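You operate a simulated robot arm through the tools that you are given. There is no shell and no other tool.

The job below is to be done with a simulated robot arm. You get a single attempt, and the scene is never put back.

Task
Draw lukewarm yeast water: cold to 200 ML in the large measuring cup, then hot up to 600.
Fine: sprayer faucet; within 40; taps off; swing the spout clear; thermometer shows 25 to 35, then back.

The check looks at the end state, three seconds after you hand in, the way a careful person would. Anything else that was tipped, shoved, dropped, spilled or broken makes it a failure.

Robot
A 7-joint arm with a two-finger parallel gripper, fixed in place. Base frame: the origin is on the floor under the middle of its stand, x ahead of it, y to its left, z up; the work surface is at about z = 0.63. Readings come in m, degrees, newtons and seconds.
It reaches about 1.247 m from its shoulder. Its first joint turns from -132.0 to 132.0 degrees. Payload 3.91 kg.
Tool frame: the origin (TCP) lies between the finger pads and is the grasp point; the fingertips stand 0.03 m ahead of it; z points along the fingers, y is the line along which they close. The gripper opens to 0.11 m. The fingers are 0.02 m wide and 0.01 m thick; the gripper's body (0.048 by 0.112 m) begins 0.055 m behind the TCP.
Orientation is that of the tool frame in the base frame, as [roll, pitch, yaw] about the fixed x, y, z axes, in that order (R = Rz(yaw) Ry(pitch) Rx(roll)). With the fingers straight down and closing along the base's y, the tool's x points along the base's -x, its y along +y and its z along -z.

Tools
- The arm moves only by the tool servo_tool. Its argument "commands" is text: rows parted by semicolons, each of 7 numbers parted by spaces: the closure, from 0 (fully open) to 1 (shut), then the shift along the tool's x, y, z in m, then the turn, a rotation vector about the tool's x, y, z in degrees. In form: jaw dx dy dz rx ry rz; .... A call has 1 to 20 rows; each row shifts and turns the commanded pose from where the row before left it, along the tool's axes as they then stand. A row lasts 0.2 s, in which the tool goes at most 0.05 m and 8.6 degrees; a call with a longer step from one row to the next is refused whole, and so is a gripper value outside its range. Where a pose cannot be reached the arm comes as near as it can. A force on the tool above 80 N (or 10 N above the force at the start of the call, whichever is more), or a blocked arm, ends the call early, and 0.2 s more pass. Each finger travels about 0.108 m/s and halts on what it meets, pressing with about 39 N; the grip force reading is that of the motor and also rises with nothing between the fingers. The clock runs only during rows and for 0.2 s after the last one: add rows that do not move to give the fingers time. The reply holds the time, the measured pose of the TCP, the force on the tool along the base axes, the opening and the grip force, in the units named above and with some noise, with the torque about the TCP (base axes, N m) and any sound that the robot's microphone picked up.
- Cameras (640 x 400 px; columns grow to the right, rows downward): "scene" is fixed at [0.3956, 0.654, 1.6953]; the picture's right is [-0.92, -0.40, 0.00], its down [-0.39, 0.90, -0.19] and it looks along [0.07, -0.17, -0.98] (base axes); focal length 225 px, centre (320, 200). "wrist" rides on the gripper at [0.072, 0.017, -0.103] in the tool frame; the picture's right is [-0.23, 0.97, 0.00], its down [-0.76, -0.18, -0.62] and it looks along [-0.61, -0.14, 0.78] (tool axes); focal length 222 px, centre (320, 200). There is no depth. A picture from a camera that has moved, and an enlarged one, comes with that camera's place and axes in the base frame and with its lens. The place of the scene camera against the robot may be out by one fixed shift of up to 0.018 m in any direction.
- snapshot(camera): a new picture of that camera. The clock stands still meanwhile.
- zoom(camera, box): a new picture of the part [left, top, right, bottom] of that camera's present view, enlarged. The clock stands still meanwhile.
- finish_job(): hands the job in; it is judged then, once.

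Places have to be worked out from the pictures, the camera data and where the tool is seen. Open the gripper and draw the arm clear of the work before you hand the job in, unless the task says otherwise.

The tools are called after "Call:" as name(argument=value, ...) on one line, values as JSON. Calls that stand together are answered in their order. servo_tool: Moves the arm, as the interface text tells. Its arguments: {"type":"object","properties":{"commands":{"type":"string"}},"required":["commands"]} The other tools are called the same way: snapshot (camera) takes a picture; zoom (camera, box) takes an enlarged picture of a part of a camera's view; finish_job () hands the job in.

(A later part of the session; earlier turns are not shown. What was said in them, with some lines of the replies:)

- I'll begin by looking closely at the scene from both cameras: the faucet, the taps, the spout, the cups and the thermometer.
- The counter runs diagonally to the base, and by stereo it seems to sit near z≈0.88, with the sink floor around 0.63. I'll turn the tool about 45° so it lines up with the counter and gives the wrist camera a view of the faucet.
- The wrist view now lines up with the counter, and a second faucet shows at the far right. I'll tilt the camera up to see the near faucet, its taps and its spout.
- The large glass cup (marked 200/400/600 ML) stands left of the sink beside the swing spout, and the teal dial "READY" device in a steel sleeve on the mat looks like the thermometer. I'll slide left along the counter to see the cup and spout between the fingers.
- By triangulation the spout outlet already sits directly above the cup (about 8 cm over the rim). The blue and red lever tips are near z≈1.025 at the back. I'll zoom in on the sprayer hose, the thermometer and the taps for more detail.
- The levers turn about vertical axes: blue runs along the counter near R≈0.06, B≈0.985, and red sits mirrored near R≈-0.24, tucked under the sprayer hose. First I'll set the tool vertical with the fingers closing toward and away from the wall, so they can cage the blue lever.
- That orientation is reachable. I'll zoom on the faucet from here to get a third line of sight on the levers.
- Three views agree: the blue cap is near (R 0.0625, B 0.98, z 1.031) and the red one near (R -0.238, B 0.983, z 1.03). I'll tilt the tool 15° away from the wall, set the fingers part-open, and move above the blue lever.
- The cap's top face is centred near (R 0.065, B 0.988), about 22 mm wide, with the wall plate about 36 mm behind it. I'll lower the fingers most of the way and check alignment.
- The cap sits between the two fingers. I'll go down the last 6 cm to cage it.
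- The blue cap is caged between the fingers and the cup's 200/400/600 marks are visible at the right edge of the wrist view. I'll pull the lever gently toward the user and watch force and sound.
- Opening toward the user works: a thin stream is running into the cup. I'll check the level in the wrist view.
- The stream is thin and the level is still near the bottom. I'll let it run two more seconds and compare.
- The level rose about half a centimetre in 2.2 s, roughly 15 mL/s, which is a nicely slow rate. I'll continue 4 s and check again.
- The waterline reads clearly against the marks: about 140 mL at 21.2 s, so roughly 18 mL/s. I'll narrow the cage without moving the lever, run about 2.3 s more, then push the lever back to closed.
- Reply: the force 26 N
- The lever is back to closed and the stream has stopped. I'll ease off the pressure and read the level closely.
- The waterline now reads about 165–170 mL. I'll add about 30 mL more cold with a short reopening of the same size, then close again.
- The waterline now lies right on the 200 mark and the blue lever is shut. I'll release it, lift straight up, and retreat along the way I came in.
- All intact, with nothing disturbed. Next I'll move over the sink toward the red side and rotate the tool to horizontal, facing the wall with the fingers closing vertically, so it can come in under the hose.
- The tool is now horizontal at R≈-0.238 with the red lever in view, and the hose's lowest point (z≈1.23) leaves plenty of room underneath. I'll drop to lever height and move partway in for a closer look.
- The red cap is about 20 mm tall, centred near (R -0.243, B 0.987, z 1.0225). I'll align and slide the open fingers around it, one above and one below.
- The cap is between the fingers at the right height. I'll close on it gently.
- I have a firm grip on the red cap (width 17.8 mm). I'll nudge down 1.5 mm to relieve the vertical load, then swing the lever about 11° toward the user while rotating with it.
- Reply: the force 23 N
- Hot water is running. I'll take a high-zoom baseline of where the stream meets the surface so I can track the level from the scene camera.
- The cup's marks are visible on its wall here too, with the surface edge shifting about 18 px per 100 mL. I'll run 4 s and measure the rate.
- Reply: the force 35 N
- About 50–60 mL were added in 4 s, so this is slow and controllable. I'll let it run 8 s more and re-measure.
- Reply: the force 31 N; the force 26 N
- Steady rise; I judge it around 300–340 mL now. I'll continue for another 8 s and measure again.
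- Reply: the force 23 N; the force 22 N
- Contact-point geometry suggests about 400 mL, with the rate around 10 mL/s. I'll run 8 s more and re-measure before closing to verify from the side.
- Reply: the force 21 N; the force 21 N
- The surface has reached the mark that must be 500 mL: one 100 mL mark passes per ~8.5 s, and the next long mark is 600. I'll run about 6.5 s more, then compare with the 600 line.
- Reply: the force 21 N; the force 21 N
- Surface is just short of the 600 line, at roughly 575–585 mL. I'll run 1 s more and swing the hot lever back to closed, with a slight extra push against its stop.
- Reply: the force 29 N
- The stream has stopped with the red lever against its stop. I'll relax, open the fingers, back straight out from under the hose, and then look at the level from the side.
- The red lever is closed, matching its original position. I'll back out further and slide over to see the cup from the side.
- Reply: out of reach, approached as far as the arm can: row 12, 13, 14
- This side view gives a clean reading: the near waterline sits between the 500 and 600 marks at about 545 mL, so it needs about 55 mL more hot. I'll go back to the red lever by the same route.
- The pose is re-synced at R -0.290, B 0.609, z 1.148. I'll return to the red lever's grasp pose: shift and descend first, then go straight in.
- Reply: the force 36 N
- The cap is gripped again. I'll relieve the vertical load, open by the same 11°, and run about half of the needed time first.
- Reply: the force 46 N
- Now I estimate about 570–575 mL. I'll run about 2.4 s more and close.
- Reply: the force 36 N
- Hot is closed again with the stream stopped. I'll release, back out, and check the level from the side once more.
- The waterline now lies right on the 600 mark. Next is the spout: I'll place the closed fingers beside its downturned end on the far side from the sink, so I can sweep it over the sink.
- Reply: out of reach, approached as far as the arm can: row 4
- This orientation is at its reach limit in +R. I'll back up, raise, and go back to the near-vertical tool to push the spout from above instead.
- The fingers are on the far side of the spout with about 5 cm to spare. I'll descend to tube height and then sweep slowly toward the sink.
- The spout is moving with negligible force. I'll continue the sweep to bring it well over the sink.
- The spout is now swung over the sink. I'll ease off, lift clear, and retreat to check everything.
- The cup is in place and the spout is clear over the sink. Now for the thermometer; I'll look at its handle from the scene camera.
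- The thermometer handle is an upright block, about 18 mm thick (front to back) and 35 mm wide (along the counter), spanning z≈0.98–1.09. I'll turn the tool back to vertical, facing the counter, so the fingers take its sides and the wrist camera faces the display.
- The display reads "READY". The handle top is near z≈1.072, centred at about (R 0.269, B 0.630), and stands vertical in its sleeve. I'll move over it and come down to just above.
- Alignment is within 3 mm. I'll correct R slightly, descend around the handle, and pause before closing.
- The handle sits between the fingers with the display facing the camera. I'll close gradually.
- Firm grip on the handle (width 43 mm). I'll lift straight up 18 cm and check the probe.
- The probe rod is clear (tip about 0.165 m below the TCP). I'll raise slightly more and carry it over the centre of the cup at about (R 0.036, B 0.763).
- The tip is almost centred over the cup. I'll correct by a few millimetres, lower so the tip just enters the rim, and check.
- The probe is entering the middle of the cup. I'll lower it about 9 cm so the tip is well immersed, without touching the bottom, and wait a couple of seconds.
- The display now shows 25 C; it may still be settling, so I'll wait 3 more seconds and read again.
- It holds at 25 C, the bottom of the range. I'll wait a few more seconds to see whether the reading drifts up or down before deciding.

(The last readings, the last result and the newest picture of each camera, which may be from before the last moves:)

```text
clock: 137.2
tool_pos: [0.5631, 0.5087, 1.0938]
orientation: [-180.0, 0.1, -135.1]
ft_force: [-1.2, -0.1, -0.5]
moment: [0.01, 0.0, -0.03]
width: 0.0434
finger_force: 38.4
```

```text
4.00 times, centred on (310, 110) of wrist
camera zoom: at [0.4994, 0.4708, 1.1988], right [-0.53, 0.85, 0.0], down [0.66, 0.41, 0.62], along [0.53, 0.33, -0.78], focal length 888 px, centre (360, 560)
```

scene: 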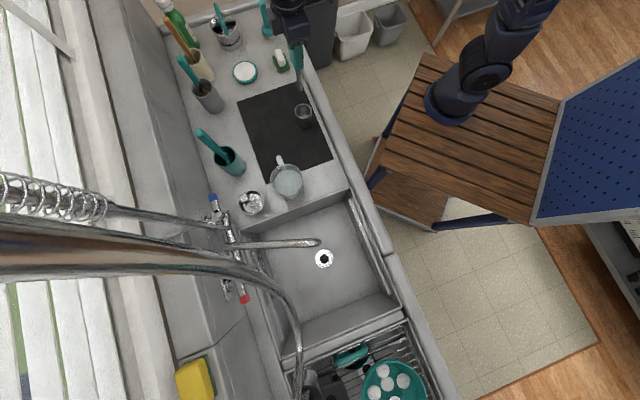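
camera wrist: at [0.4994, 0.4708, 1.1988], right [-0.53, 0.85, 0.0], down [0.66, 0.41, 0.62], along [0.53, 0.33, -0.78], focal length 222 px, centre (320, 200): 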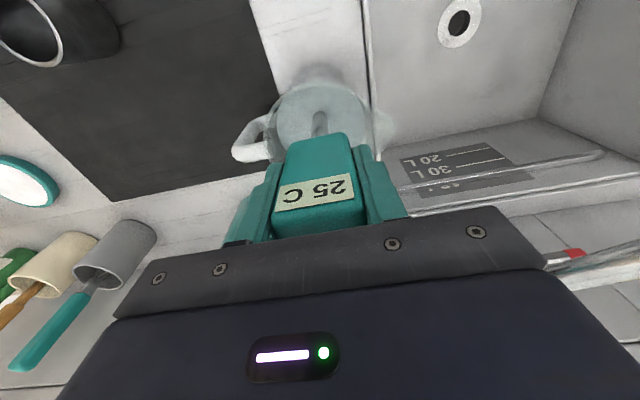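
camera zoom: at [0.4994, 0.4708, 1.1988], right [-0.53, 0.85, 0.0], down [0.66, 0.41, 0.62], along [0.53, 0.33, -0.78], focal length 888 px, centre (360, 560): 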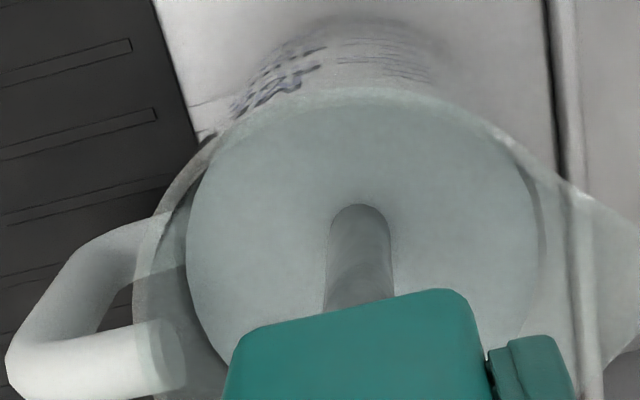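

The reading is steady at 25 C, within the asked range. I'll lift the probe straight out and see whether the display holds.

Call:
servo_tool(commands="0.88 0 0 -0.03 0 0 0; 0.88 0 0 -0.03 0 0 0; 0.88 0 0 -0.03 0 0 0; 0.88 0 0 -0.03 0 0 0; 0.88 0 0 -0.025 0 0 0; 0.88 0 0 0 0 0 0")

Call:
snapshot(camera="wrist")

Call:
zoom(camera="scene", box=[210, 100, 350, 220])

```text
clock: 138.6
tool_pos: [0.5648, 0.5093, 1.2388]
orientation: [-180.0, 0.0, -135.1]
ft_force: [-0.1, -1.2, -0.9]
moment: [0.0, -0.02, -0.01]
width: 0.0433
finger_force: 39.4
```

```text
taken
camera wrist: at [0.5015, 0.4706, 1.3436], right [-0.53, 0.85, 0.0], down [0.66, 0.41, 0.62], along [0.53, 0.33, -0.78], focal length 222 px, centre (320, 200)
```

wrist: 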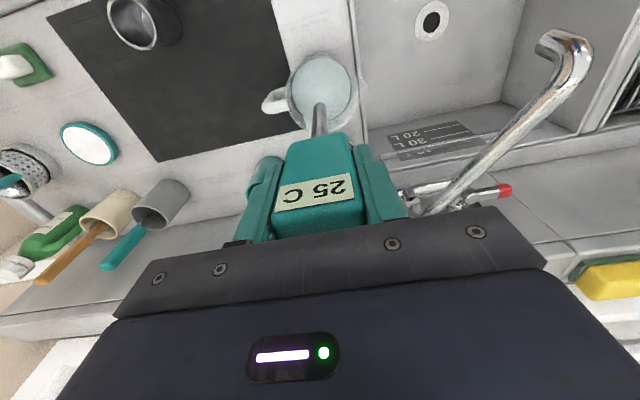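

```text
3.33 times, centred on (280, 160) of scene
camera zoom: at [0.3956, 0.654, 1.6953], right [-0.92, -0.4, 0.0], down [-0.39, 0.9, -0.19], along [0.07, -0.17, -0.98], focal length 751 px, centre (453, 333)
```

zoom: 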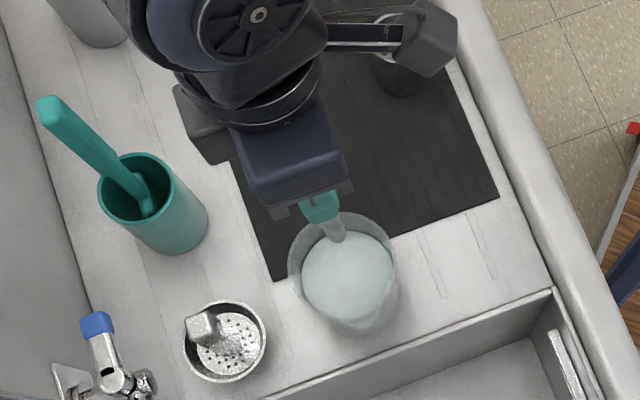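

The display holds "25 C". I'll first carry the thermometer back over its sleeve and check alignment before lowering.

Call:
servo_tool(commands="0.88 0.0215 -0.0385 0 0 0 0; 0.88 0.0215 -0.0385 0 0 0 0; 0.88 0.0215 -0.0385 0 0 0 0; 0.88 0.0215 -0.0385 0 0 0 0; 0.88 0.0215 -0.0385 0 0 0 0; 0.88 0.0215 -0.0384 0 0 0 0; 0.88 0 0 0 0 0 0; 0.88 0 0 0 0 0 0")

Call:
zoom(camera="wrist", box=[270, 40, 370, 140])

Call:
zoom(camera="scene", box=[260, 20, 340, 140])

```text
clock: 140.4
tool_pos: [0.6351, 0.2559, 1.2393]
orientation: [-180.0, 0.0, -135.1]
ft_force: [0.5, 0.2, -0.2]
moment: [-0.02, -0.02, -0.02]
width: 0.0432
finger_force: 39.0
```

```text
4.00 times, centred on (320, 90) of wrist
camera zoom: at [0.5721, 0.217, 1.3437], right [-0.53, 0.85, 0.0], down [0.66, 0.41, 0.62], along [0.53, 0.33, -0.78], focal length 888 px, centre (320, 640)
```

zoom: 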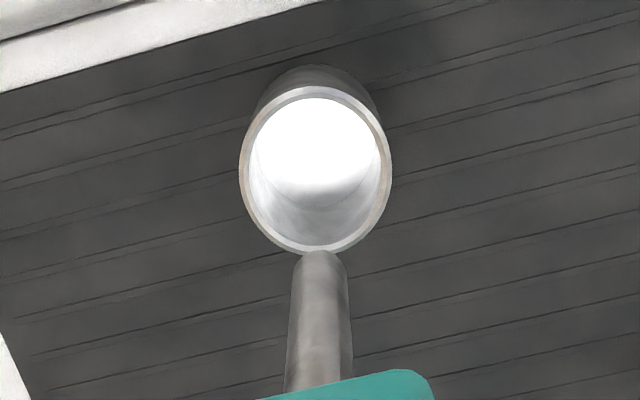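

```text
3.33 times, centred on (300, 80) of scene
camera zoom: at [0.3956, 0.654, 1.6953], right [-0.92, -0.4, 0.0], down [-0.39, 0.9, -0.19], along [0.07, -0.17, -0.98], focal length 751 px, centre (387, 600)
```

zoom: 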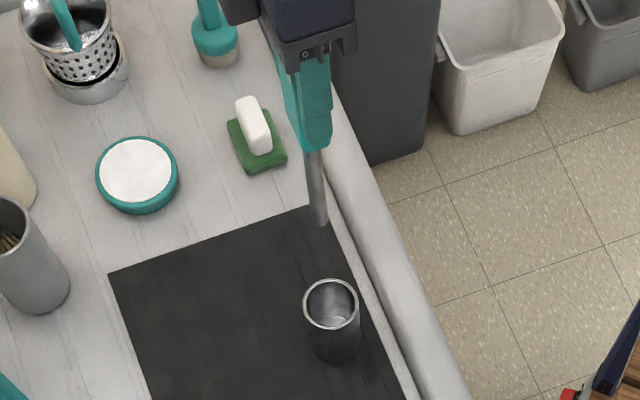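

Aligned over the sleeve within 2 mm. I'll correct that and lower it to its original resting height.

Call:
servo_tool(commands="0.88 0 -0.0016 0 0 0 0; 0.88 0 0 0.035 0 0 0; 0.88 0 0 0.035 0 0 0; 0.88 0 0 0.035 0 0 0; 0.88 0 0 0.035 0 0 0; 0.88 0 0 0.03 0 0 0; 0.88 0 0 0.015 0 0 0; 0.88 0 0 0.008 0 0 0; 0.88 0 0 0.003 0 0 0; 0.88 0 0 0 0 0 0")

Call:
snapshot(camera="wrist")

```text
clock: 142.6
tool_pos: [0.6374, 0.2523, 1.0449]
orientation: [-180.0, 0.0, -135.1]
ft_force: [0.5, -0.2, -0.6]
moment: [-0.02, 0.01, 0.03]
width: 0.0435
finger_force: 39.1
```

```text
taken
camera wrist: at [0.573, 0.2151, 1.1483], right [-0.53, 0.85, 0.0], down [0.66, 0.41, 0.62], along [0.53, 0.33, -0.78], focal length 222 px, centre (320, 200)
```

wrist: 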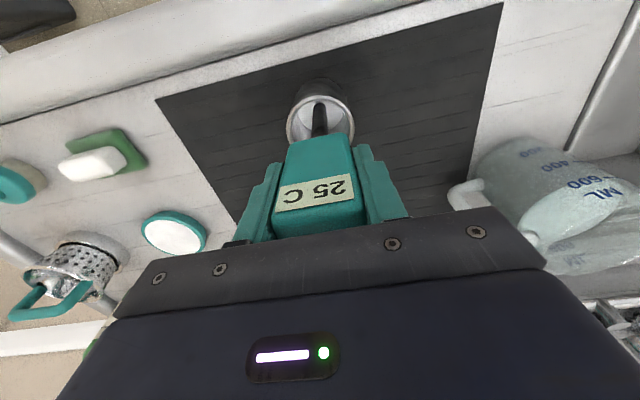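

Call:
servo_tool(commands="0.88 0 0 0.002 0 0 0; 0.88 0 0 0.002 0 0 0; 0.88 0 0 0.001 0 0 0; 0.88 0 0 0 0 0 0")

```text
clock: 143.6
tool_pos: [0.6362, 0.2539, 1.0404]
orientation: [179.9, 0.1, -135.2]
ft_force: [-0.1, -1.6, 31.2]
moment: [-0.24, 0.01, -0.02]
width: 0.0432
finger_force: 38.9
```

The probe has reached the sleeve's floor (force +31 N). I'll back off about 1 mm and open the fingers slowly.

Call:
servo_tool(commands="0.88 0 0 -0.0008 0 0 0; 0.8 0 0 0 0 0 0; 0.7 0 0 0 0 0 0; 0.6 0 0 0 0 0 0; 0.5 0 0 0 0 0 0; 0.4 0 0 0 0 0 0; 0.3 0 0 0 0 0 0; 0.3 0 0 0 0 0 0")

Call:
snapshot(camera="wrist")

```text
clock: 145.4
tool_pos: [0.6358, 0.2538, 1.0385]
orientation: [180.0, 0.1, -135.1]
ft_force: [0.1, 0.6, -0.6]
moment: [0.03, 0.02, 0.02]
width: 0.0771
finger_force: 0.0
```

```text
taken
camera wrist: at [0.573, 0.2147, 1.1432], right [-0.53, 0.85, 0.0], down [0.66, 0.41, 0.62], along [0.53, 0.33, -0.78], focal length 222 px, centre (320, 200)
```

wrist: 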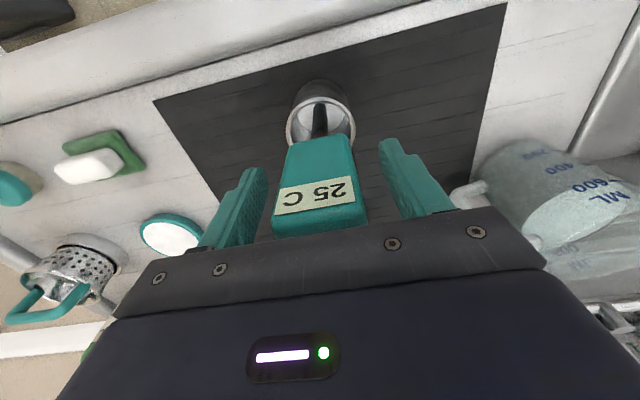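

The thermometer is standing back in its sleeve, still showing 25 C. I'll rise straight up, then compare both taps with their starting positions.

Call:
servo_tool(commands="0.3 0 0 -0.02 0 0 0; 0.3 0 0 -0.035 0 0 0; 0.3 0 0 -0.04 0 0 0; 0.3 0 0 -0.04 0 0 0; 0.3 0 0 -0.04 0 0 0; 0.3 0 0 -0.02 0 0 0; 0.3 0 0 0 0 0 0")

Call:
zoom(camera="scene", box=[190, 180, 270, 230])

Call:
zoom(camera="scene", box=[205, 255, 285, 310])

Call:
snapshot(camera="wrist")

Call:
zoom(camera="scene", box=[270, 170, 310, 195])

```text
clock: 147.0
tool_pos: [0.6356, 0.2552, 1.2358]
orientation: [180.0, 0.0, -135.2]
ft_force: [0.3, 0.3, 0.8]
moment: [0.01, 0.0, 0.01]
width: 0.0768
finger_force: 0.1
```

```text
8.00 times, centred on (230, 205) of scene
camera zoom: at [0.3956, 0.654, 1.6953], right [-0.92, -0.4, 0.0], down [-0.39, 0.9, -0.19], along [0.07, -0.17, -0.98], focal length 1803 px, centre (1040, 160)
```

zoom: 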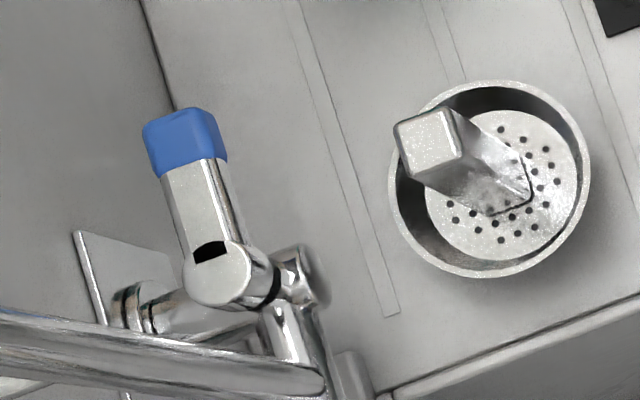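

```text
7.27 times, centred on (245, 282) of scene
camera zoom: at [0.3956, 0.654, 1.6953], right [-0.92, -0.4, 0.0], down [-0.39, 0.9, -0.19], along [0.07, -0.17, -0.98], focal length 1639 px, centre (866, -400)
```

zoom: 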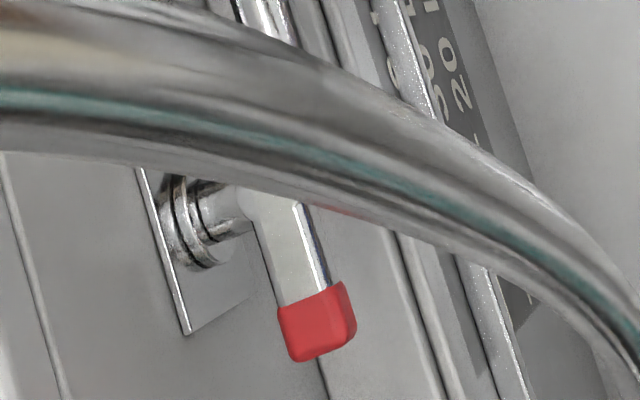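

```text
taken
camera wrist: at [0.5723, 0.2163, 1.3403], right [-0.53, 0.85, 0.0], down [0.66, 0.41, 0.62], along [0.53, 0.33, -0.78], focal length 222 px, centre (320, 200)
```

wrist: 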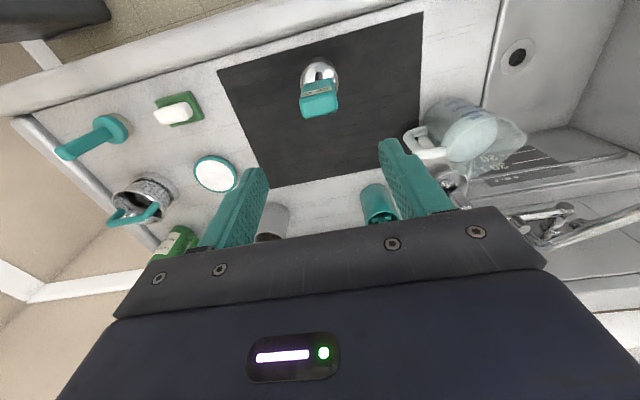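

```text
16.00 times, centred on (290, 182) of scene
camera zoom: at [0.3956, 0.654, 1.6953], right [-0.92, -0.4, 0.0], down [-0.39, 0.9, -0.19], along [0.07, -0.17, -0.98], focal length 3606 px, centre (800, 480)
```

zoom: 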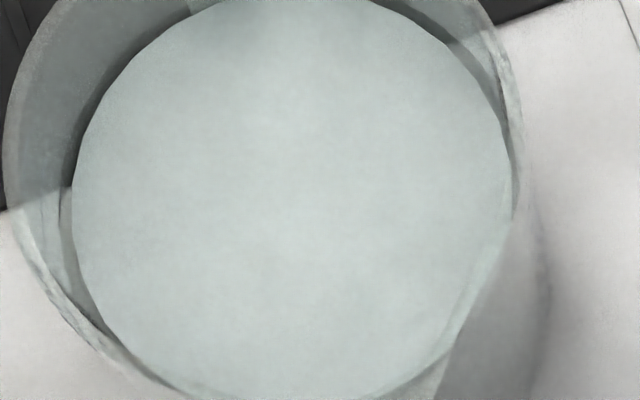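

Both levers match their starting closed positions and the level is unchanged. I'll open the gripper fully and draw the arm up and away from the counter, then inspect everything once more.

Call:
servo_tool(commands="0.2 0.02 0 -0.03 0 0 0; 0.1 0.03 0.01 -0.03 0 0 0; 0 0.03 0.02 -0.03 0 0 0; 0 0.03 0.03 -0.02 0 0 0; 0 0.03 0.03 0 0 0 0; 0 0.03 0.03 0 0 0 0; 0 0.03 0.03 0 0 0 0; 0 0 0 0 0 0 0")

Call:
snapshot(camera="scene")

Call:
snapshot(camera="wrist")

Call:
zoom(camera="scene", box=[270, 70, 340, 140])

Call:
zoom(camera="scene", box=[190, 180, 270, 230])

```text
clock: 148.8
tool_pos: [0.3898, 0.2178, 1.3429]
orientation: [179.9, 0.0, -135.1]
ft_force: [0.4, -0.3, 0.5]
moment: [-0.02, 0.05, -0.01]
width: 0.1099
finger_force: 0.0
```

```text
taken
```

scene: 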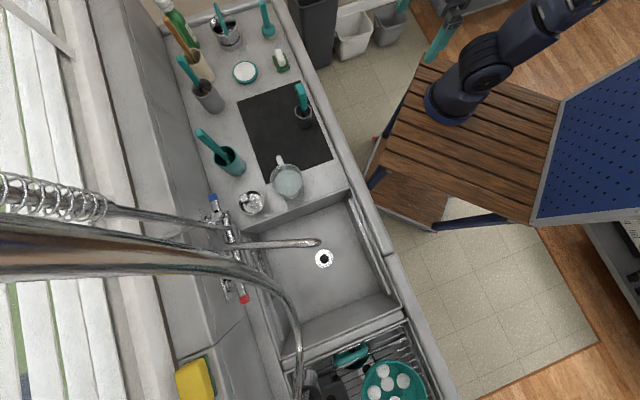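

```text
taken
camera wrist: at [0.327, 0.1789, 1.4473], right [-0.53, 0.85, 0.0], down [0.67, 0.41, 0.62], along [0.53, 0.33, -0.78], focal length 222 px, centre (320, 200)
```

wrist: 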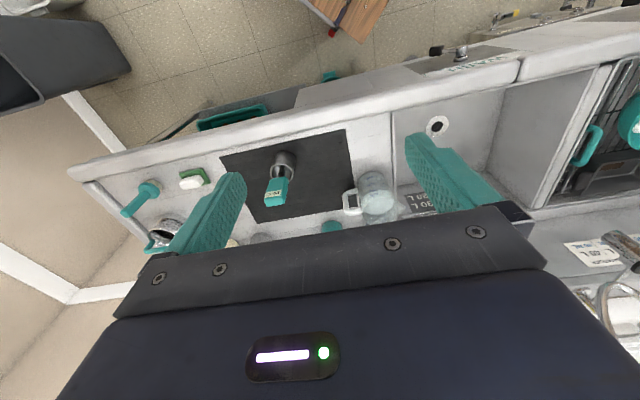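

```text
5.71 times, centred on (305, 105) of scene
camera zoom: at [0.3956, 0.654, 1.6953], right [-0.92, -0.4, 0.0], down [-0.39, 0.9, -0.19], along [0.07, -0.17, -0.98], focal length 1288 px, centre (406, 743)
```

zoom: 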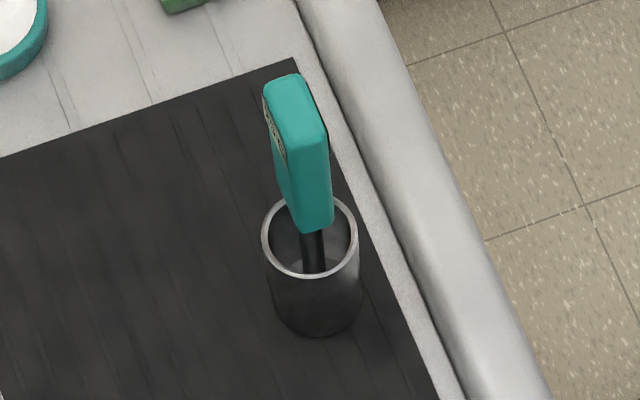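

```text
8.00 times, centred on (230, 205) of scene
camera zoom: at [0.3956, 0.654, 1.6953], right [-0.92, -0.4, 0.0], down [-0.39, 0.9, -0.19], along [0.07, -0.17, -0.98], focal length 1803 px, centre (1040, 160)
```

zoom: 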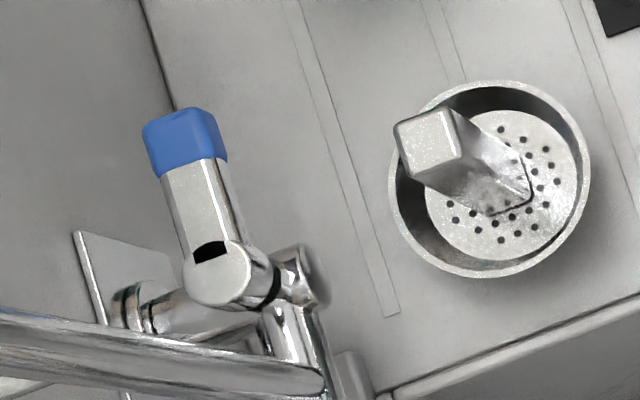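

Thermometer stands in its sleeve as at the start, taps are shut, the spout is over the sink, and the cup and its neighbours are undisturbed. I'll take one last look at the display and the cup level.

Call:
zoom(camera="wrist", box=[250, 140, 310, 220])

Call:
zoom(camera="wrist", box=[330, 150, 420, 220])

```text
5.00 times, centred on (280, 180) of wrist
camera zoom: at [0.327, 0.1789, 1.4473], right [-0.53, 0.85, 0.0], down [0.67, 0.41, 0.62], along [0.53, 0.33, -0.78], focal length 1111 px, centre (520, 300)
```

zoom: 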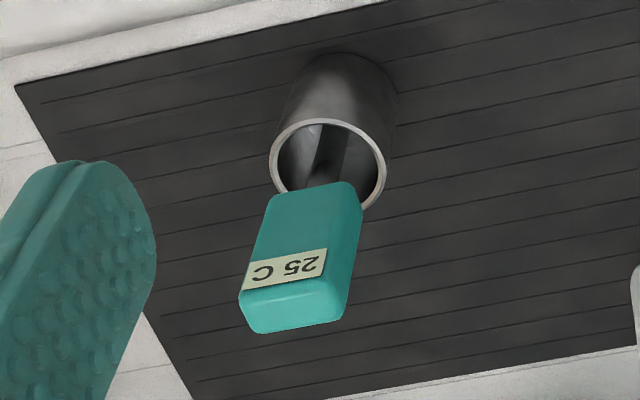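

```text
5.71 times, centred on (375, 185) of wrist
camera zoom: at [0.327, 0.1789, 1.4473], right [-0.53, 0.85, 0.0], down [0.67, 0.41, 0.62], along [0.53, 0.33, -0.78], focal length 1269 px, centre (6, 286)
```

zoom: 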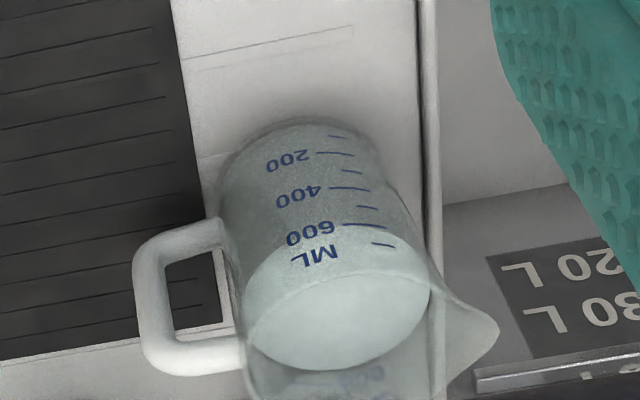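

The cup reads 600 mL, the display shows 25 C in its sleeve, both taps are off, the spout is over the sink, and the arm is clear with the gripper open. Handing in.

Call:
finish_job()

```text
The job is handed in.
```

I drew the yeast water and handed the job in. The temperature is the only close call: the thermometer read 25 C, the bottom edge of your 25 to 35 range.

- **Water:** I ran cold to the 200 ML mark in the large measuring cup, then hot up to the 600 mark. The hot went in as two runs, because a check from the side showed about 545 after the first.
- **Temperature:** the reading stayed at 25 C for about 9 seconds in the water, and the display held it after I lifted the probe out. It shows whole degrees only, so the water could be slightly under 25. I left it there because adding more hot would have used up most of the 40 ML allowance.
- **Taps:** both the cold and hot levers are back at their starting closed positions, with no water running.
- **Spout:** I swung it clear of the cup, and it now sits over the sink.
- **Thermometer:** it is standing upright in its steel holder again, still showing 25 C.

I saw nothing spilled, tipped or knocked in the last pictures. The arm is clear of the counter with the gripper open.
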